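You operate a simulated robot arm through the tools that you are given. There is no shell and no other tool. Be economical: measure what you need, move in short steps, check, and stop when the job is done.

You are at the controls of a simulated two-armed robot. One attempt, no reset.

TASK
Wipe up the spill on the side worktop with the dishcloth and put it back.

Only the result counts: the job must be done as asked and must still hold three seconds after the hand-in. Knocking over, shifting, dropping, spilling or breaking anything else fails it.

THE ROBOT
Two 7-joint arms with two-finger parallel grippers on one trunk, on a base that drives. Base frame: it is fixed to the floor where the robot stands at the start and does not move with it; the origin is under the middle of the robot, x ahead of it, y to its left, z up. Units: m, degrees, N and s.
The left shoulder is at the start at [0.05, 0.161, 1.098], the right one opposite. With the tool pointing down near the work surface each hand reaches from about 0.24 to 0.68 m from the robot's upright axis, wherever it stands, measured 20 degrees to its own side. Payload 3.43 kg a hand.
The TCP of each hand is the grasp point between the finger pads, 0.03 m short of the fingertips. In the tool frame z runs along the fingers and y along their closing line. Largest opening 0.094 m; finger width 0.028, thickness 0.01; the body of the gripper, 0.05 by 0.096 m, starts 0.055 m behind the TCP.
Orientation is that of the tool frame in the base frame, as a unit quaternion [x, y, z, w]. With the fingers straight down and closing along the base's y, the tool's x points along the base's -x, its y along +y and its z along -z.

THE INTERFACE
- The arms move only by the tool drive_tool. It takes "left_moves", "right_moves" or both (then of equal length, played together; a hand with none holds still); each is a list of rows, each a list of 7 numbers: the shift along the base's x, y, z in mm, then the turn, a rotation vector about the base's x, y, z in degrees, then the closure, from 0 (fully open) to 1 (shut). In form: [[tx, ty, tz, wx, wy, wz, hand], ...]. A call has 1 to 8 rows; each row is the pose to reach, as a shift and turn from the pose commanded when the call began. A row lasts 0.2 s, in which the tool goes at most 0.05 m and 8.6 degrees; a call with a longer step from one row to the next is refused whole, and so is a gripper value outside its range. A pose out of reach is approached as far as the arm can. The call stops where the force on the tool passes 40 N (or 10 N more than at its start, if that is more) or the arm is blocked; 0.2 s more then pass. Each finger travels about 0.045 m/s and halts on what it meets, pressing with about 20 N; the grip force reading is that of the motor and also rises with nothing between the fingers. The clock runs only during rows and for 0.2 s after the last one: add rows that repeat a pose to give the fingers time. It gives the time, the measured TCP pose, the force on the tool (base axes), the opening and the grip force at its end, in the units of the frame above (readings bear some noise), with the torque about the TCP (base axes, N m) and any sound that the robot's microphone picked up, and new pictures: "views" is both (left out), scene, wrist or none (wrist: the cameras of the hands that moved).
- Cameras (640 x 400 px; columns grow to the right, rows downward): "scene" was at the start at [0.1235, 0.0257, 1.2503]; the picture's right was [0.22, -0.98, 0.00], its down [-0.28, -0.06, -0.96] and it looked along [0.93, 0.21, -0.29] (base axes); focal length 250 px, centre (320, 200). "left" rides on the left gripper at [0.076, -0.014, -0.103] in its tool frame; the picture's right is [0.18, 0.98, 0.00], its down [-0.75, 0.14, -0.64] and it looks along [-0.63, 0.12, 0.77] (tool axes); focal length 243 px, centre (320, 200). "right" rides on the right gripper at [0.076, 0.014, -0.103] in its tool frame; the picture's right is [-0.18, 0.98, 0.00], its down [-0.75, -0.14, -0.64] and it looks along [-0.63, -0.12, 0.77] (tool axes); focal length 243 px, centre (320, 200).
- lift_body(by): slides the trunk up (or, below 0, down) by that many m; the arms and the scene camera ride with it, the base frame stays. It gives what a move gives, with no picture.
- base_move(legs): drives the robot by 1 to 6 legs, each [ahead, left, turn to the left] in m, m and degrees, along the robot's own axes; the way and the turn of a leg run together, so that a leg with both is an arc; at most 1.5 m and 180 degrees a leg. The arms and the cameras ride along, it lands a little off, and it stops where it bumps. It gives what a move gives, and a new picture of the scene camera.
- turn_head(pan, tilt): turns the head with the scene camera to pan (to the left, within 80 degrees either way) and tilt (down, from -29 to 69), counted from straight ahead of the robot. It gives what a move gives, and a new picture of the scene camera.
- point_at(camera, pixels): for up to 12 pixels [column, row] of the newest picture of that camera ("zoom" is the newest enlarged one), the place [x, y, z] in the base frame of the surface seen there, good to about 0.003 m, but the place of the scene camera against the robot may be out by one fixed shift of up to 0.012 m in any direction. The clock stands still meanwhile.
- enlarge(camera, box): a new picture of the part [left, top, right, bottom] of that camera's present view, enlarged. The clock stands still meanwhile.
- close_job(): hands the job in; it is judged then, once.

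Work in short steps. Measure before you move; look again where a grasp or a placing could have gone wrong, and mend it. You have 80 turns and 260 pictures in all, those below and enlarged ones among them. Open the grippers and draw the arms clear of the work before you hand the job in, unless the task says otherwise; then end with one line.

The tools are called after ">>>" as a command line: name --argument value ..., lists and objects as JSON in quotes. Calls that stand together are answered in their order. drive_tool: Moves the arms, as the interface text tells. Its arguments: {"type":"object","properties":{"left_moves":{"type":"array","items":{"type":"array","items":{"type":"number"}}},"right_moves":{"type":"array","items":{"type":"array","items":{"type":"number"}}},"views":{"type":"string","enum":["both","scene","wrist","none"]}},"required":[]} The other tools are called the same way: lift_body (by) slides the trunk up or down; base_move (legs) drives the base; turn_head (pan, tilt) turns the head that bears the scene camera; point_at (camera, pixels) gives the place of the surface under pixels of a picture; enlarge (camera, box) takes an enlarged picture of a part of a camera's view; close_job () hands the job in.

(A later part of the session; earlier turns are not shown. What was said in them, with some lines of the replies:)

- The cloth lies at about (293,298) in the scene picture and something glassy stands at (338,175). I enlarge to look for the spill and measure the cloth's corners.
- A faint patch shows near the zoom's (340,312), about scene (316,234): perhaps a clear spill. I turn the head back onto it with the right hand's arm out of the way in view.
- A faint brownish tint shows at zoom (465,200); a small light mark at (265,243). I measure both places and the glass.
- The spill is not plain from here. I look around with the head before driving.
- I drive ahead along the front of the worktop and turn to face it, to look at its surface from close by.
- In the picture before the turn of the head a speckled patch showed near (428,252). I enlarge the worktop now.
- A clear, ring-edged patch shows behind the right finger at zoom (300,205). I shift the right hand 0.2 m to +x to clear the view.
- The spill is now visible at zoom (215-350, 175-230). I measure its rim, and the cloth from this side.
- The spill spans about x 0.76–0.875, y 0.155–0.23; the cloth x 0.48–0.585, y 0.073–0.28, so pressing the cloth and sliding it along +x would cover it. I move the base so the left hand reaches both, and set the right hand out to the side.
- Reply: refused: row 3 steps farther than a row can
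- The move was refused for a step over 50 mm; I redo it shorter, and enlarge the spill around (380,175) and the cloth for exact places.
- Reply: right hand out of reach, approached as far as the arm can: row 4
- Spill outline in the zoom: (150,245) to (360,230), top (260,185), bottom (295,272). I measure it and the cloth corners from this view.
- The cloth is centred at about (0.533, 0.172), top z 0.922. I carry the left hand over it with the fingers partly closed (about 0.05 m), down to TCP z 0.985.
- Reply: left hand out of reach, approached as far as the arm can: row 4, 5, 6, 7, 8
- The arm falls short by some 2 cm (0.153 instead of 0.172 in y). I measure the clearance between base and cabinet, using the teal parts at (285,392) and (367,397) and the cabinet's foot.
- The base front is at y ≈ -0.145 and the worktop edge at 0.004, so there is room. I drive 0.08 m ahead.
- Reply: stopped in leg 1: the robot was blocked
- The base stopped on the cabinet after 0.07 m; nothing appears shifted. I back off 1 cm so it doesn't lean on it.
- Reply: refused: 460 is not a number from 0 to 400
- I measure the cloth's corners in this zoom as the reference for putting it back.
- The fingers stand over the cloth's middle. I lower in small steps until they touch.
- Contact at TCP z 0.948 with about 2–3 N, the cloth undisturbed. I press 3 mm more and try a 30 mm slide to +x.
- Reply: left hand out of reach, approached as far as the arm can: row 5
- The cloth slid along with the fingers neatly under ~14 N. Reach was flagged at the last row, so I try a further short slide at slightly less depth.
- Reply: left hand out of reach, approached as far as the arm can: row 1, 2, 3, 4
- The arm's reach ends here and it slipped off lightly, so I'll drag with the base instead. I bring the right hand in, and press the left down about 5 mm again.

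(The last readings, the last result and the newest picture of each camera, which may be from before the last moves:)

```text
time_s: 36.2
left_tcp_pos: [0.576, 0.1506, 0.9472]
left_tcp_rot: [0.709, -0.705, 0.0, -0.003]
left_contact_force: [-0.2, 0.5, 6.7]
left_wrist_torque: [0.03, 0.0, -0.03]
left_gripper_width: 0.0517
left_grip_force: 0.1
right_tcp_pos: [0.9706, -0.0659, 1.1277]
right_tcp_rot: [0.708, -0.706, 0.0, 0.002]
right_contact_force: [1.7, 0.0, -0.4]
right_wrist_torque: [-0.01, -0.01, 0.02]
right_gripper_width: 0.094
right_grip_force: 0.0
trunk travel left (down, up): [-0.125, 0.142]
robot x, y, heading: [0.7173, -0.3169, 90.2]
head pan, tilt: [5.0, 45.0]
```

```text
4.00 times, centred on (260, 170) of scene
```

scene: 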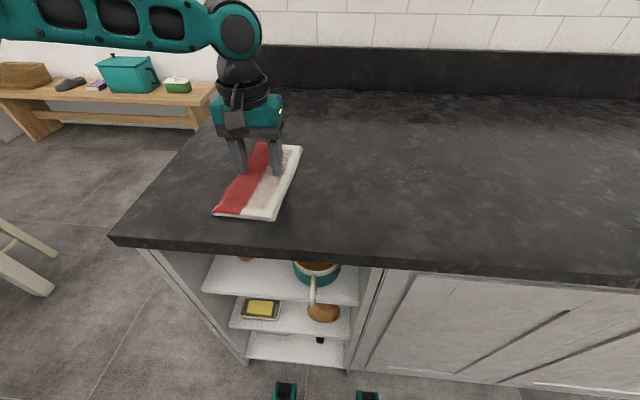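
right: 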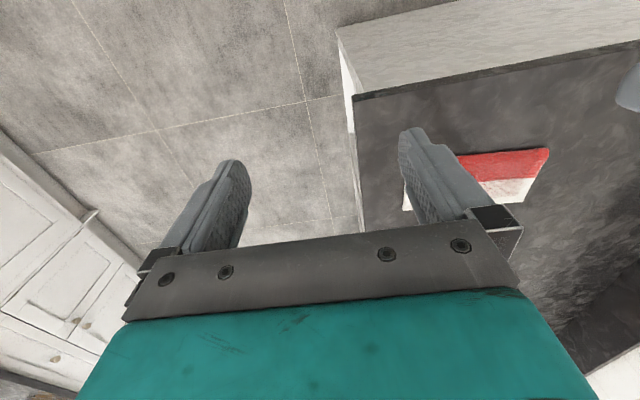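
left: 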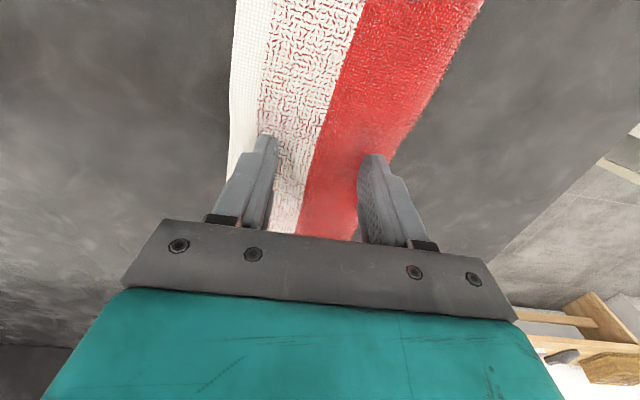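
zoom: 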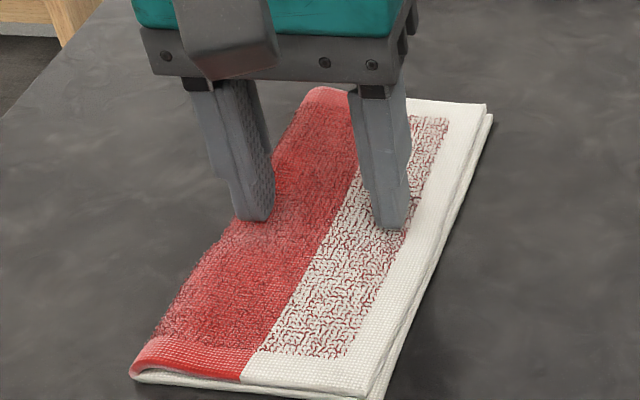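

Pressing with 6.7 N; I add 2 mm and drag the cloth right with the base, 0.15 m first.

>>> drive_tool --left_moves '[[0, 0, -2, 0, 0, 0, 0.45]]' --views "none"

>>> base_move --legs '[[0, -0.15, 0]]'

```text
time_s: 36.6
left_tcp_pos: [0.5752, 0.1505, 0.9454]
left_tcp_rot: [0.71, -0.705, -0.001, -0.002]
left_contact_force: [0.9, 1.2, 12.2]
left_wrist_torque: [0.06, -0.03, -0.03]
left_gripper_width: 0.0513
left_grip_force: 0.0
right_tcp_pos: [0.9707, -0.0656, 1.1276]
right_tcp_rot: [0.708, -0.706, 0.0, 0.001]
right_contact_force: [-0.5, 0.1, -0.3]
right_wrist_torque: [0.0, 0.0, 0.0]
right_gripper_width: 0.094
right_grip_force: 0.1
trunk travel left (down, up): [-0.125, 0.142]
robot x, y, heading: [0.7242, -0.3156, 90.4]
head pan, tilt: [5.0, 45.0]
```

```text
time_s: 38.5
left_tcp_pos: [0.725, 0.1498, 0.9458]
left_tcp_rot: [0.708, -0.706, 0.0, -0.001]
left_contact_force: [2.7, 0.0, 17.7]
left_wrist_torque: [0.01, -0.06, 0.03]
left_gripper_width: 0.0509
left_grip_force: 0.2
right_tcp_pos: [1.1186, -0.064, 1.1273]
right_tcp_rot: [0.709, -0.705, -0.002, 0.0]
right_contact_force: [-0.8, 0.8, -1.1]
right_wrist_torque: [0.02, 0.02, -0.01]
right_gripper_width: 0.0941
right_grip_force: 0.0
trunk travel left (down, up): [-0.125, 0.142]
robot x, y, heading: [0.8697, -0.3121, 90.3]
head pan, tilt: [5.0, 45.0]
```

scene: 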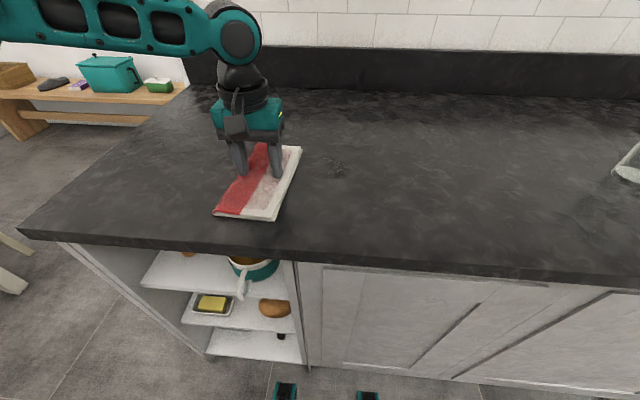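

The cloth followed perfectly; the spill is just ahead at (338,170). I continue 0.2 m over it.

>>> base_move --legs '[[0, -0.2, 0]]'

>>> enlarge --camera "scene" --box '[120, 100, 376, 260]'

```text
time_s: 41.0
left_tcp_pos: [0.9291, 0.1519, 0.9457]
left_tcp_rot: [0.707, -0.707, 0.0, -0.003]
left_contact_force: [0.2, 0.3, 14.6]
left_wrist_torque: [0.01, 0.02, 0.05]
left_gripper_width: 0.0508
left_grip_force: 0.1
right_tcp_pos: [1.3237, -0.065, 1.1276]
right_tcp_rot: [0.708, -0.706, -0.002, 0.0]
right_contact_force: [0.6, -0.5, 0.1]
right_wrist_torque: [-0.01, 0.03, 0.0]
right_gripper_width: 0.094
right_grip_force: 0.0
trunk travel left (down, up): [-0.125, 0.142]
robot x, y, heading: [1.0743, -0.3127, 90.0]
head pan, tilt: [5.0, 45.0]
```

scene: 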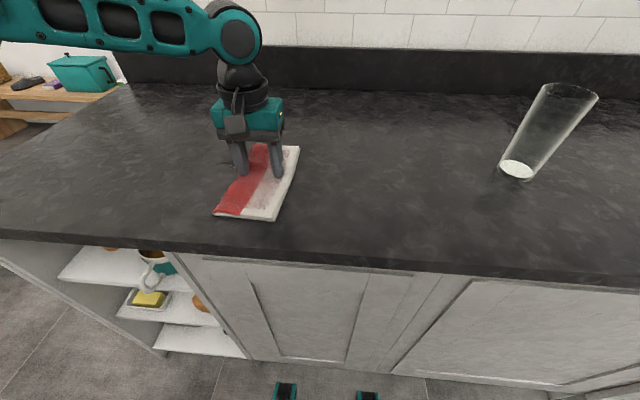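

```text
2.50 times, centred on (248, 180) of scene
```

zoom: 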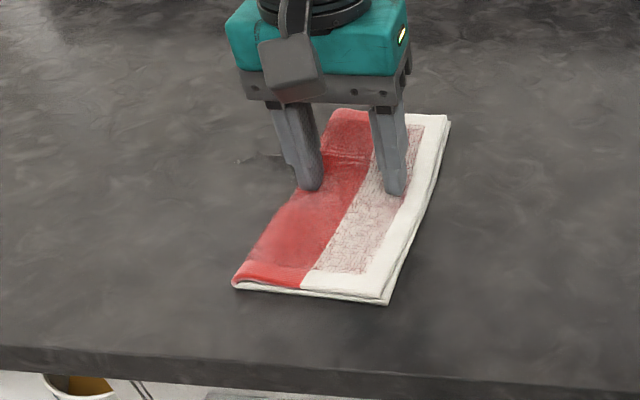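

A faint mark remains at zoom (260,157), behind the cloth's upper left. I look closer and measure.

>>> point_at --camera "zoom" --pixels '[[240, 160], [283, 156], [260, 150], [330, 112], [245, 270]]'

>>> enlarge --camera "scene" --box '[170, 130, 250, 190]'

```text
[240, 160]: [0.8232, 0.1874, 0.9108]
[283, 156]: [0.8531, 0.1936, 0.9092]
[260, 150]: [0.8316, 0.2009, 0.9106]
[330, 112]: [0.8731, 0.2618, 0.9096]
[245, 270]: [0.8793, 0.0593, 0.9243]
```

```text
6.67 times, centred on (210, 160) of scene
```

zoom: 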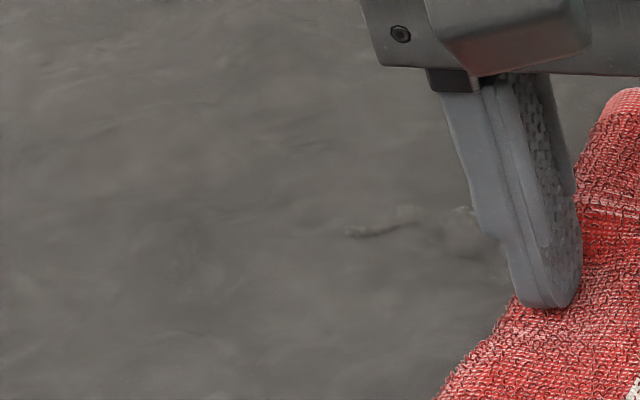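

The spill has shrunk but not gone. I drag with the arm to put the hand's pressure at its y (about 0.188), passing back over it, then wipe more.

>>> drive_tool --left_moves '[[-15, 10, -0.5, 0, 0, 0, 0.45], [-30, 20, -0.5, 0, 0, 0, 0.45], [-45, 30, -0.5, 0, 0, 0, 0.45], [-55, 37, -0.5, 0, 0, 0, 0.45], [-65, 37, -0.5, 0, 0, 0, 0.45]]' --views "none"

>>> base_move --legs '[[0, 0.12, 0], [0, -0.17, 0]]'

>>> enlarge --camera "scene" --box '[120, 100, 376, 260]'

```text
time_s: 42.2
left_tcp_pos: [0.8659, 0.1884, 0.9463]
left_tcp_rot: [0.707, -0.707, -0.001, -0.004]
left_contact_force: [3.0, 1.0, 14.4]
left_wrist_torque: [0.02, -0.11, 0.02]
left_gripper_width: 0.051
left_grip_force: 0.0
right_tcp_pos: [1.3238, -0.0641, 1.1272]
right_tcp_rot: [0.708, -0.706, -0.001, 0.0]
right_contact_force: [0.3, 0.0, 0.8]
right_wrist_torque: [0.02, 0.0, 0.02]
right_gripper_width: 0.094
right_grip_force: 0.1
trunk travel left (down, up): [-0.125, 0.142]
robot x, y, heading: [1.0734, -0.312, 89.8]
head pan, tilt: [5.0, 45.0]
```

```text
time_s: 45.6
left_tcp_pos: [0.9135, 0.1889, 0.9465]
left_tcp_rot: [-0.707, 0.708, 0.0, 0.003]
left_contact_force: [0.6, 0.3, 18.8]
left_wrist_torque: [-0.05, 0.07, 0.11]
left_gripper_width: 0.0512
left_grip_force: 0.0
right_tcp_pos: [1.3706, -0.0666, 1.1293]
right_tcp_rot: [-0.706, 0.708, 0.001, 0.0]
right_contact_force: [-0.1, -0.4, -0.7]
right_wrist_torque: [-0.01, 0.01, 0.0]
right_gripper_width: 0.094
right_grip_force: 0.1
trunk travel left (down, up): [-0.125, 0.142]
robot x, y, heading: [1.1191, -0.3162, 90.1]
head pan, tilt: [5.0, 45.0]
```

scene: 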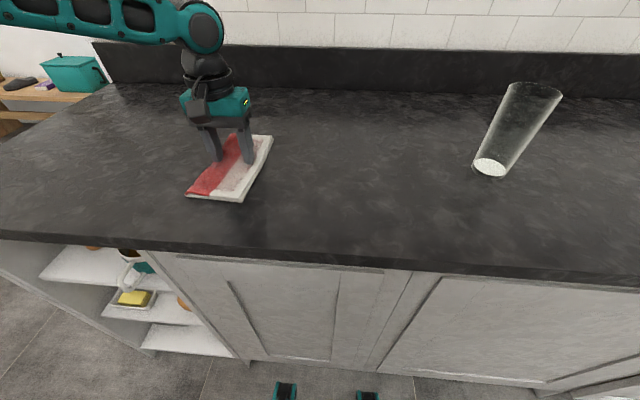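

```text
2.50 times, centred on (248, 180) of scene
```

zoom: 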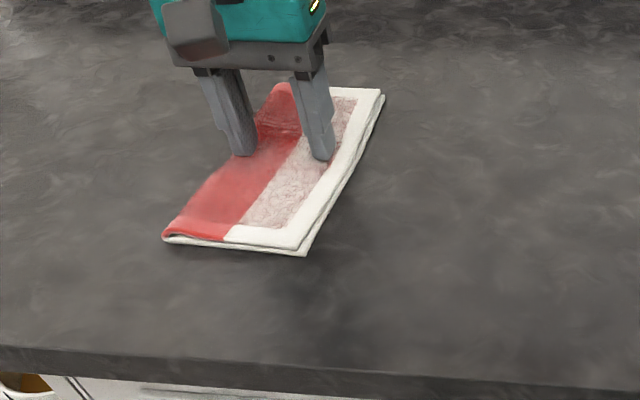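

The patch isn't evident now. I pan to the left and enlarge the spill area to be sure.

>>> turn_head --pan 25 --tilt 40

>>> enlarge --camera "scene" --box '[200, 110, 360, 210]'

```text
time_s: 46.4
left_tcp_pos: [0.9128, 0.1878, 0.9467]
left_tcp_rot: [-0.706, 0.708, 0.001, 0.005]
left_contact_force: [0.3, -1.1, 12.7]
left_wrist_torque: [-0.03, 0.02, 0.03]
left_gripper_width: 0.051
left_grip_force: 0.0
right_tcp_pos: [1.3701, -0.0677, 1.1282]
right_tcp_rot: [0.707, -0.707, 0.0, 0.0]
right_contact_force: [0.0, 0.2, 0.0]
right_wrist_torque: [0.03, -0.02, 0.01]
right_gripper_width: 0.094
right_grip_force: 0.1
trunk travel left (down, up): [-0.125, 0.142]
robot x, y, heading: [1.1174, -0.3132, 89.9]
head pan, tilt: [25.0, 40.0]
```

scene: 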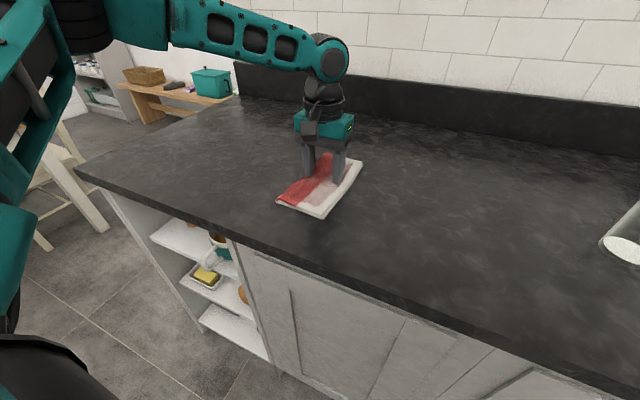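

```text
4.00 times, centred on (280, 160) of scene
```

zoom: 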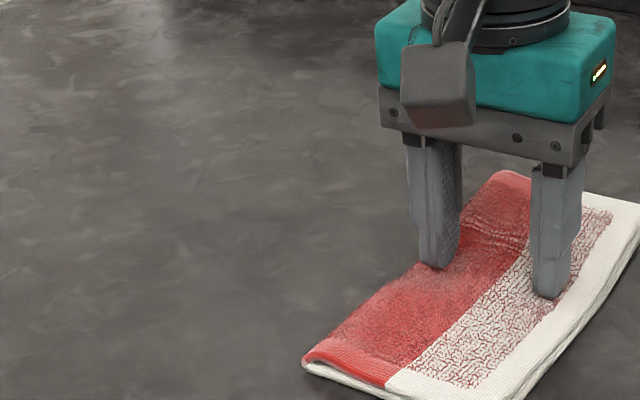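

The area looks clean. I drag the cloth back with the base, 0.37 m to the left, which wipes once more on the way.

>>> base_move --legs '[[0, 0.37, 0]]'

>>> turn_head --pan 5 --tilt 45

>>> enlarge --camera "scene" --box '[340, 110, 500, 210]'

```text
time_s: 50.3
left_tcp_pos: [0.5391, 0.1895, 0.9456]
left_tcp_rot: [-0.705, 0.709, 0.0, 0.003]
left_contact_force: [2.6, 0.2, 15.7]
left_wrist_torque: [0.02, 0.01, -0.04]
left_gripper_width: 0.051
left_grip_force: 0.0
right_tcp_pos: [0.9967, -0.066, 1.1281]
right_tcp_rot: [-0.706, 0.709, 0.002, -0.001]
right_contact_force: [0.8, 0.1, 0.2]
right_wrist_torque: [0.0, 0.02, -0.03]
right_gripper_width: 0.0941
right_grip_force: 0.0
trunk travel left (down, up): [-0.125, 0.142]
robot x, y, heading: [0.7459, -0.3129, 89.8]
head pan, tilt: [25.0, 40.0]
```

scene: 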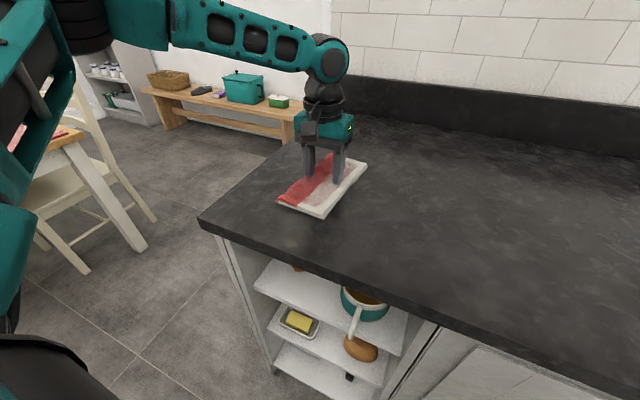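

```text
time_s: 51.1
left_tcp_pos: [0.5391, 0.191, 0.947]
left_tcp_rot: [-0.705, 0.709, 0.0, 0.005]
left_contact_force: [0.7, -1.2, 11.1]
left_wrist_torque: [-0.06, 0.01, 0.02]
left_gripper_width: 0.0513
left_grip_force: 0.0
right_tcp_pos: [0.9951, -0.0667, 1.1273]
right_tcp_rot: [-0.705, 0.709, 0.001, 0.001]
right_contact_force: [0.2, 0.2, 0.5]
right_wrist_torque: [0.0, 0.02, 0.01]
right_gripper_width: 0.094
right_grip_force: 0.1
trunk travel left (down, up): [-0.125, 0.142]
robot x, y, heading: [0.7443, -0.3131, 89.6]
head pan, tilt: [5.0, 45.0]
```

scene: 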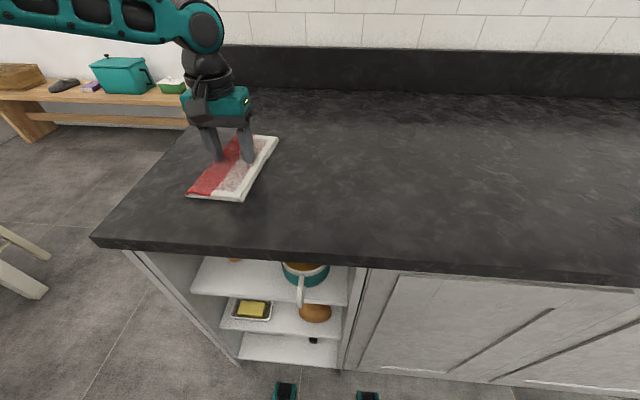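

```text
4.00 times, centred on (420, 160) of scene
```

zoom: 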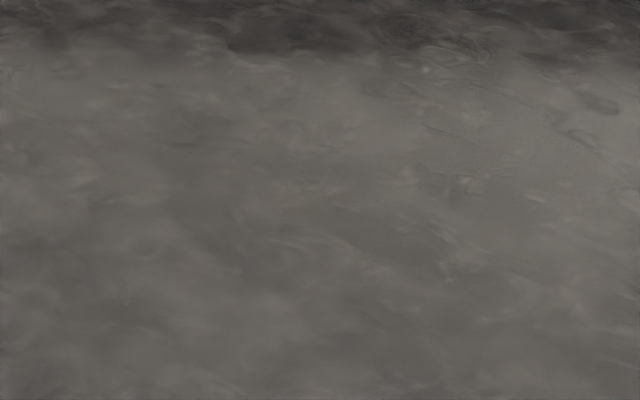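

No trace of the spill in the zoom. Now I measure where the cloth lies.

>>> point_at --camera "zoom" --pixels '[[280, 200], [200, 200], [330, 230]]'

>>> enlarge --camera "scene" --box '[160, 120, 320, 220]'

```text
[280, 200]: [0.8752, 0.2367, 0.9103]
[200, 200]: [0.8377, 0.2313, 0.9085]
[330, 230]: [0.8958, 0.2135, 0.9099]
```

```text
4.00 times, centred on (240, 170) of scene
```

zoom: 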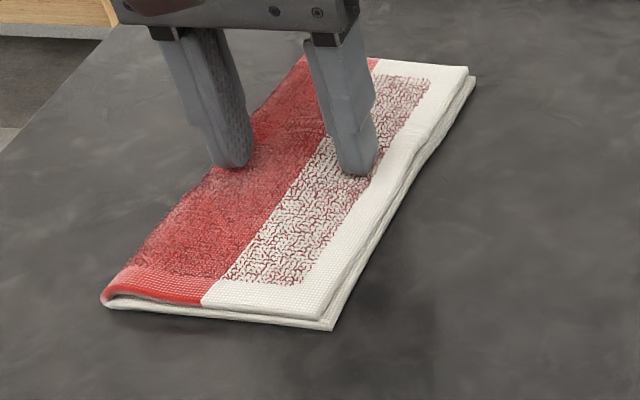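

I measure the cloth corners here.

>>> point_at --camera "zoom" --pixels '[[300, 62], [463, 69], [320, 317], [108, 300], [331, 330], [473, 78], [203, 303], [380, 60]]'

>>> enlarge --camera "scene" --box '[340, 150, 436, 210]'

```text
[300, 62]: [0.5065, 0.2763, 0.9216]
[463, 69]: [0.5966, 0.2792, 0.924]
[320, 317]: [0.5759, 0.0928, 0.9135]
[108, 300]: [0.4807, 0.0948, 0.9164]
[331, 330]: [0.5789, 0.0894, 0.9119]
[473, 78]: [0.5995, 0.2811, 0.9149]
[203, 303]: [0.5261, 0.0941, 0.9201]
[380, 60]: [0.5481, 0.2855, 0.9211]
```

```text
6.67 times, centred on (388, 180) of scene
```

zoom: 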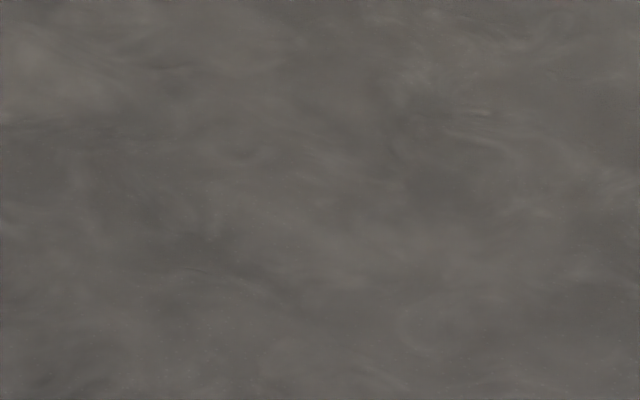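

The spill is gone. Against the reference, the cloth is off by about (+7, +16) mm and turned about -2.4°; I correct it by dragging with the hand.

>>> drive_tool --left_moves '[[-2, -5, -0.5, 0, 0, 0.8, 0.45], [-4, -10, -0.5, 0, 0, 1.6, 0.45], [-7, -16, -0.5, 0, 0, 2.5, 0.45], [-7, -16, -0.5, 0, 0, 2.5, 0.45]]' --views "none"

>>> enlarge --camera "scene" --box '[160, 120, 320, 220]'

```text
time_s: 52.1
left_tcp_pos: [0.5325, 0.1749, 0.9464]
left_tcp_rot: [0.721, -0.693, 0.0, -0.005]
left_contact_force: [1.9, 6.0, 17.8]
left_wrist_torque: [0.16, 0.03, -0.04]
left_gripper_width: 0.0512
left_grip_force: 0.0
right_tcp_pos: [0.9957, -0.0646, 1.1281]
right_tcp_rot: [-0.705, 0.709, 0.001, 0.0]
right_contact_force: [-0.1, 0.4, -0.7]
right_wrist_torque: [0.01, -0.02, 0.04]
right_gripper_width: 0.094
right_grip_force: 0.1
trunk travel left (down, up): [-0.125, 0.142]
robot x, y, heading: [0.7458, -0.3143, 90.1]
head pan, tilt: [5.0, 45.0]
```

```text
4.00 times, centred on (240, 170) of scene
```

zoom: 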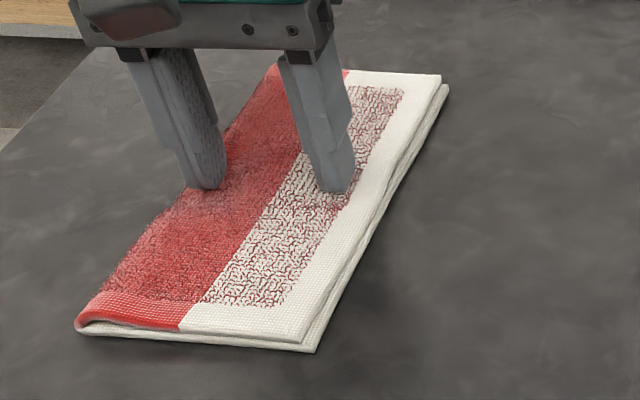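

I measure the same corners again.

>>> point_at --camera "zoom" --pixels '[[274, 68], [436, 78], [301, 340], [82, 318], [314, 352], [447, 87]]'

```text
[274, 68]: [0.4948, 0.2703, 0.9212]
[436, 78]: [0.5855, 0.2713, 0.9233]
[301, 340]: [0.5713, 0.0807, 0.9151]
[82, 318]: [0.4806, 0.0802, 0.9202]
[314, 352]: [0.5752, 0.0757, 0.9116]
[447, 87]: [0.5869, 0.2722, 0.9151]
```

Now only about +5 mm in y remains. I drag 6 mm more, then lift straight up.

>>> drive_tool --left_moves '[[0, -3, 0, 0, 0, 0, 0.45], [0, -6, 0, 0, 0, 0, 0.45], [0, -6, 0, 0, 0, 0, 0.45], [0, -5.5, 15, 0, 0, 0, 0.45], [0, -6, 50, 0, 0, 0, 0.45], [0, -6, 100, 0, 0, 0, 0.45], [-40, -6, 130, 0, 0, 0, 0.2], [-40, -6, 140, 0, 0, 0, 0]]' --views "scene"

>>> enlarge --camera "scene" --box '[160, 120, 320, 220]'

```text
time_s: 53.9
left_tcp_pos: [0.4919, 0.1685, 1.0835]
left_tcp_rot: [0.721, -0.693, 0.001, -0.004]
left_contact_force: [0.6, 0.3, 0.0]
left_wrist_torque: [-0.02, -0.01, 0.0]
left_gripper_width: 0.094
left_grip_force: 0.1
right_tcp_pos: [0.9956, -0.0639, 1.1274]
right_tcp_rot: [-0.706, 0.709, 0.0, 0.0]
right_contact_force: [-0.1, -0.8, -0.8]
right_wrist_torque: [-0.02, -0.03, -0.01]
right_gripper_width: 0.094
right_grip_force: 0.1
trunk travel left (down, up): [-0.125, 0.142]
robot x, y, heading: [0.7413, -0.3135, 90.2]
head pan, tilt: [5.0, 45.0]
```

scene: 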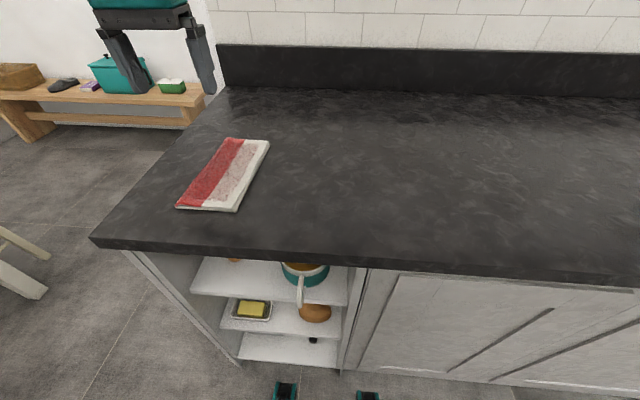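

```text
4.00 times, centred on (240, 170) of scene
```

zoom: 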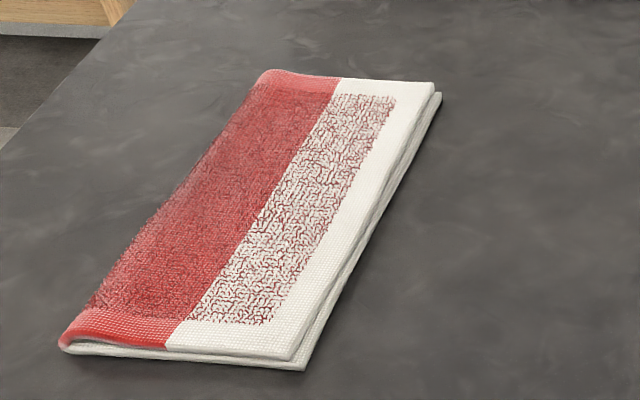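

The cloth lies flat and whole. I check its corners and look over the former spill area once more.

>>> point_at --camera "zoom" --pixels '[[263, 74], [430, 85], [288, 356], [66, 338], [303, 368], [440, 95]]'

>>> enlarge --camera "scene" --box '[300, 110, 460, 210]'

>>> turn_head --pan -15 --tilt 30

>>> enlarge --camera "scene" --box '[180, 100, 340, 200]'

```text
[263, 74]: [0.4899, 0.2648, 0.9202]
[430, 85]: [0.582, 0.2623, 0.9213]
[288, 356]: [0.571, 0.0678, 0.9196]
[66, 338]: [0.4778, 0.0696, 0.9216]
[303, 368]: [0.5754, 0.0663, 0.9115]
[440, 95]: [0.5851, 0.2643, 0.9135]
```

```text
4.00 times, centred on (380, 160) of scene
```

zoom: 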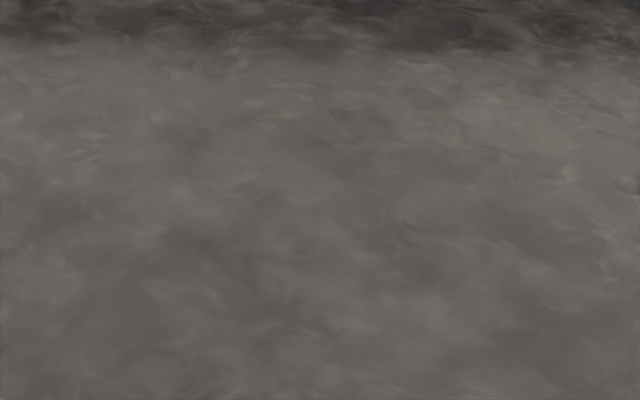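

```text
time_s: 54.7
left_tcp_pos: [0.492, 0.1693, 1.0828]
left_tcp_rot: [0.721, -0.693, 0.001, -0.004]
left_contact_force: [-0.3, -0.1, 0.4]
left_wrist_torque: [0.02, -0.03, 0.02]
left_gripper_width: 0.0939
left_grip_force: 0.1
right_tcp_pos: [0.995, -0.0648, 1.1272]
right_tcp_rot: [-0.705, 0.709, 0.001, -0.001]
right_contact_force: [-0.5, 0.1, 0.4]
right_wrist_torque: [0.0, -0.01, 0.01]
right_gripper_width: 0.094
right_grip_force: 0.1
trunk travel left (down, up): [-0.125, 0.142]
robot x, y, heading: [0.7452, -0.3122, 89.7]
head pan, tilt: [-15.0, 30.0]
```

scene: 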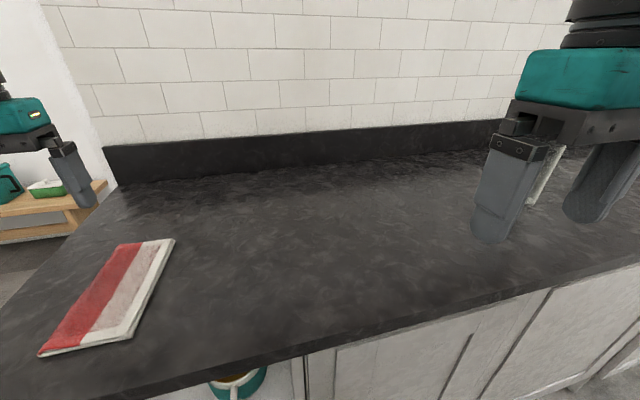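

```text
4.00 times, centred on (260, 150) of scene
```

zoom: 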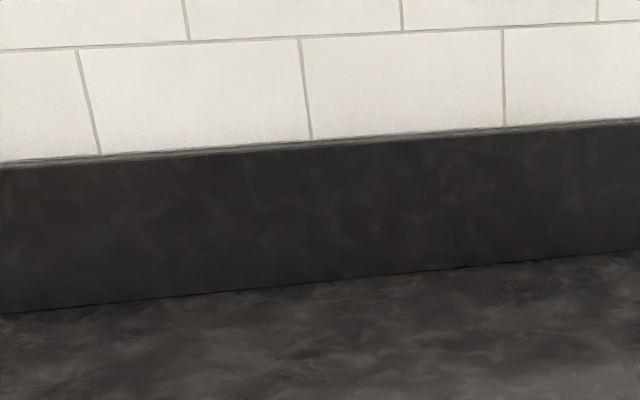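

The cloth is within about 5 mm of its first place. I check the whole stretch of worktop, including the brownish spot seen earlier near (0.96, 0.07).

>>> enlarge --camera "scene" --box '[170, 180, 490, 380]'

>>> enlarge --camera "scene" --box '[250, 200, 410, 300]'

>>> point_at --camera "zoom" --pixels '[[200, 150], [320, 200], [450, 250], [420, 150]]'

```text
2.00 times, centred on (330, 280) of scene
```

zoom: 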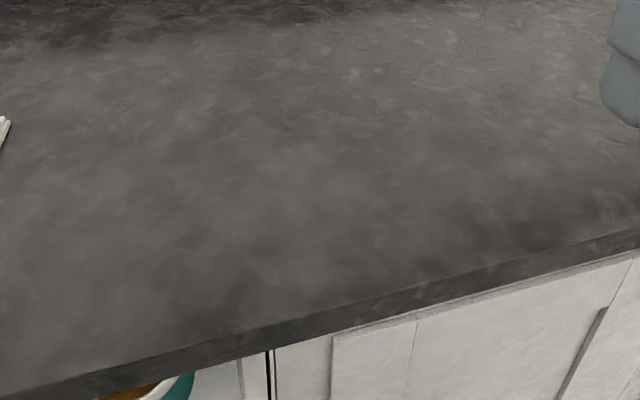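

```text
4.00 times, centred on (330, 250) of scene
```

zoom: 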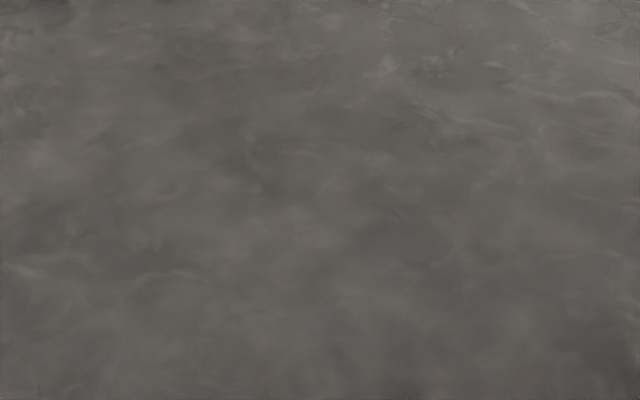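

```text
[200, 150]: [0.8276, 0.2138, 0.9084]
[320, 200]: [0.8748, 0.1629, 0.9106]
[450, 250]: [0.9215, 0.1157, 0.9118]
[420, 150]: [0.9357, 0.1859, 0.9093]
```

The worktop is clean. I back the robot off so that both open hands are clear.

>>> base_move --legs '[[-0.25, 0, 0]]'

```text
time_s: 56.5
left_tcp_pos: [0.4939, -0.0785, 1.0837]
left_tcp_rot: [0.719, -0.695, 0.0, -0.003]
left_contact_force: [0.3, 0.2, -0.4]
left_wrist_torque: [0.0, -0.02, -0.01]
left_gripper_width: 0.0941
left_grip_force: 0.1
right_tcp_pos: [0.9951, -0.3138, 1.1286]
right_tcp_rot: [-0.704, 0.71, 0.0, 0.0]
right_contact_force: [0.0, -0.8, -0.1]
right_wrist_torque: [-0.01, -0.01, 0.0]
right_gripper_width: 0.0939
right_grip_force: 0.1
trunk travel left (down, up): [-0.125, 0.142]
robot x, y, heading: [0.7425, -0.5638, 89.5]
head pan, tilt: [-15.0, 30.0]
```

scene: 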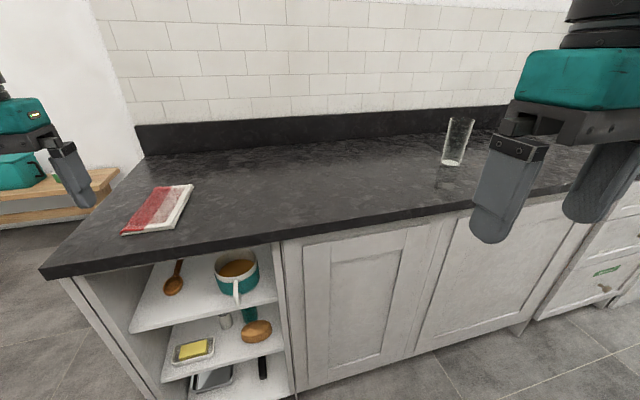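

Everything stands as before; one dark patch shows below the glass at (445,180), which I check before handing in.

>>> enlarge --camera "scene" --box '[380, 110, 500, 210]'

>>> enlarge --camera "scene" --box '[200, 130, 360, 230]'

```text
4.00 times, centred on (440, 160) of scene
```

zoom: 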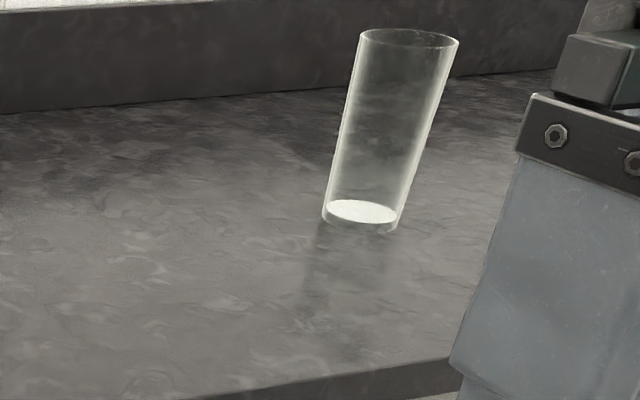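

```text
4.00 times, centred on (280, 180) of scene
```

zoom: 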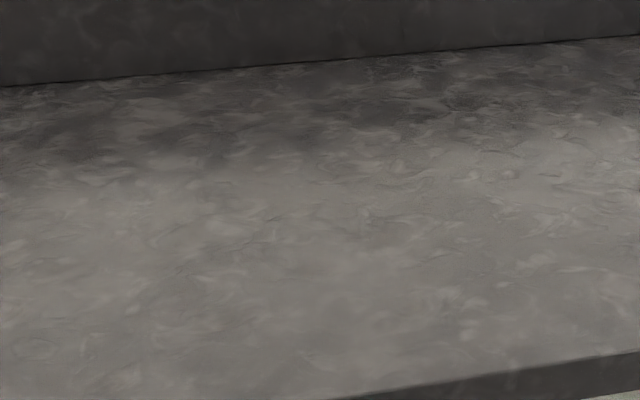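

The dark patch is only the glass's reflection, and the worktop is clean. I hand the job in.

>>> close_job

```text
The job is handed in.
```

The spill on the worktop is wiped up, and the dishcloth is back within about 5 mm of where it lay. The base bumped the cabinet lightly once on the way in, and nothing shifted.
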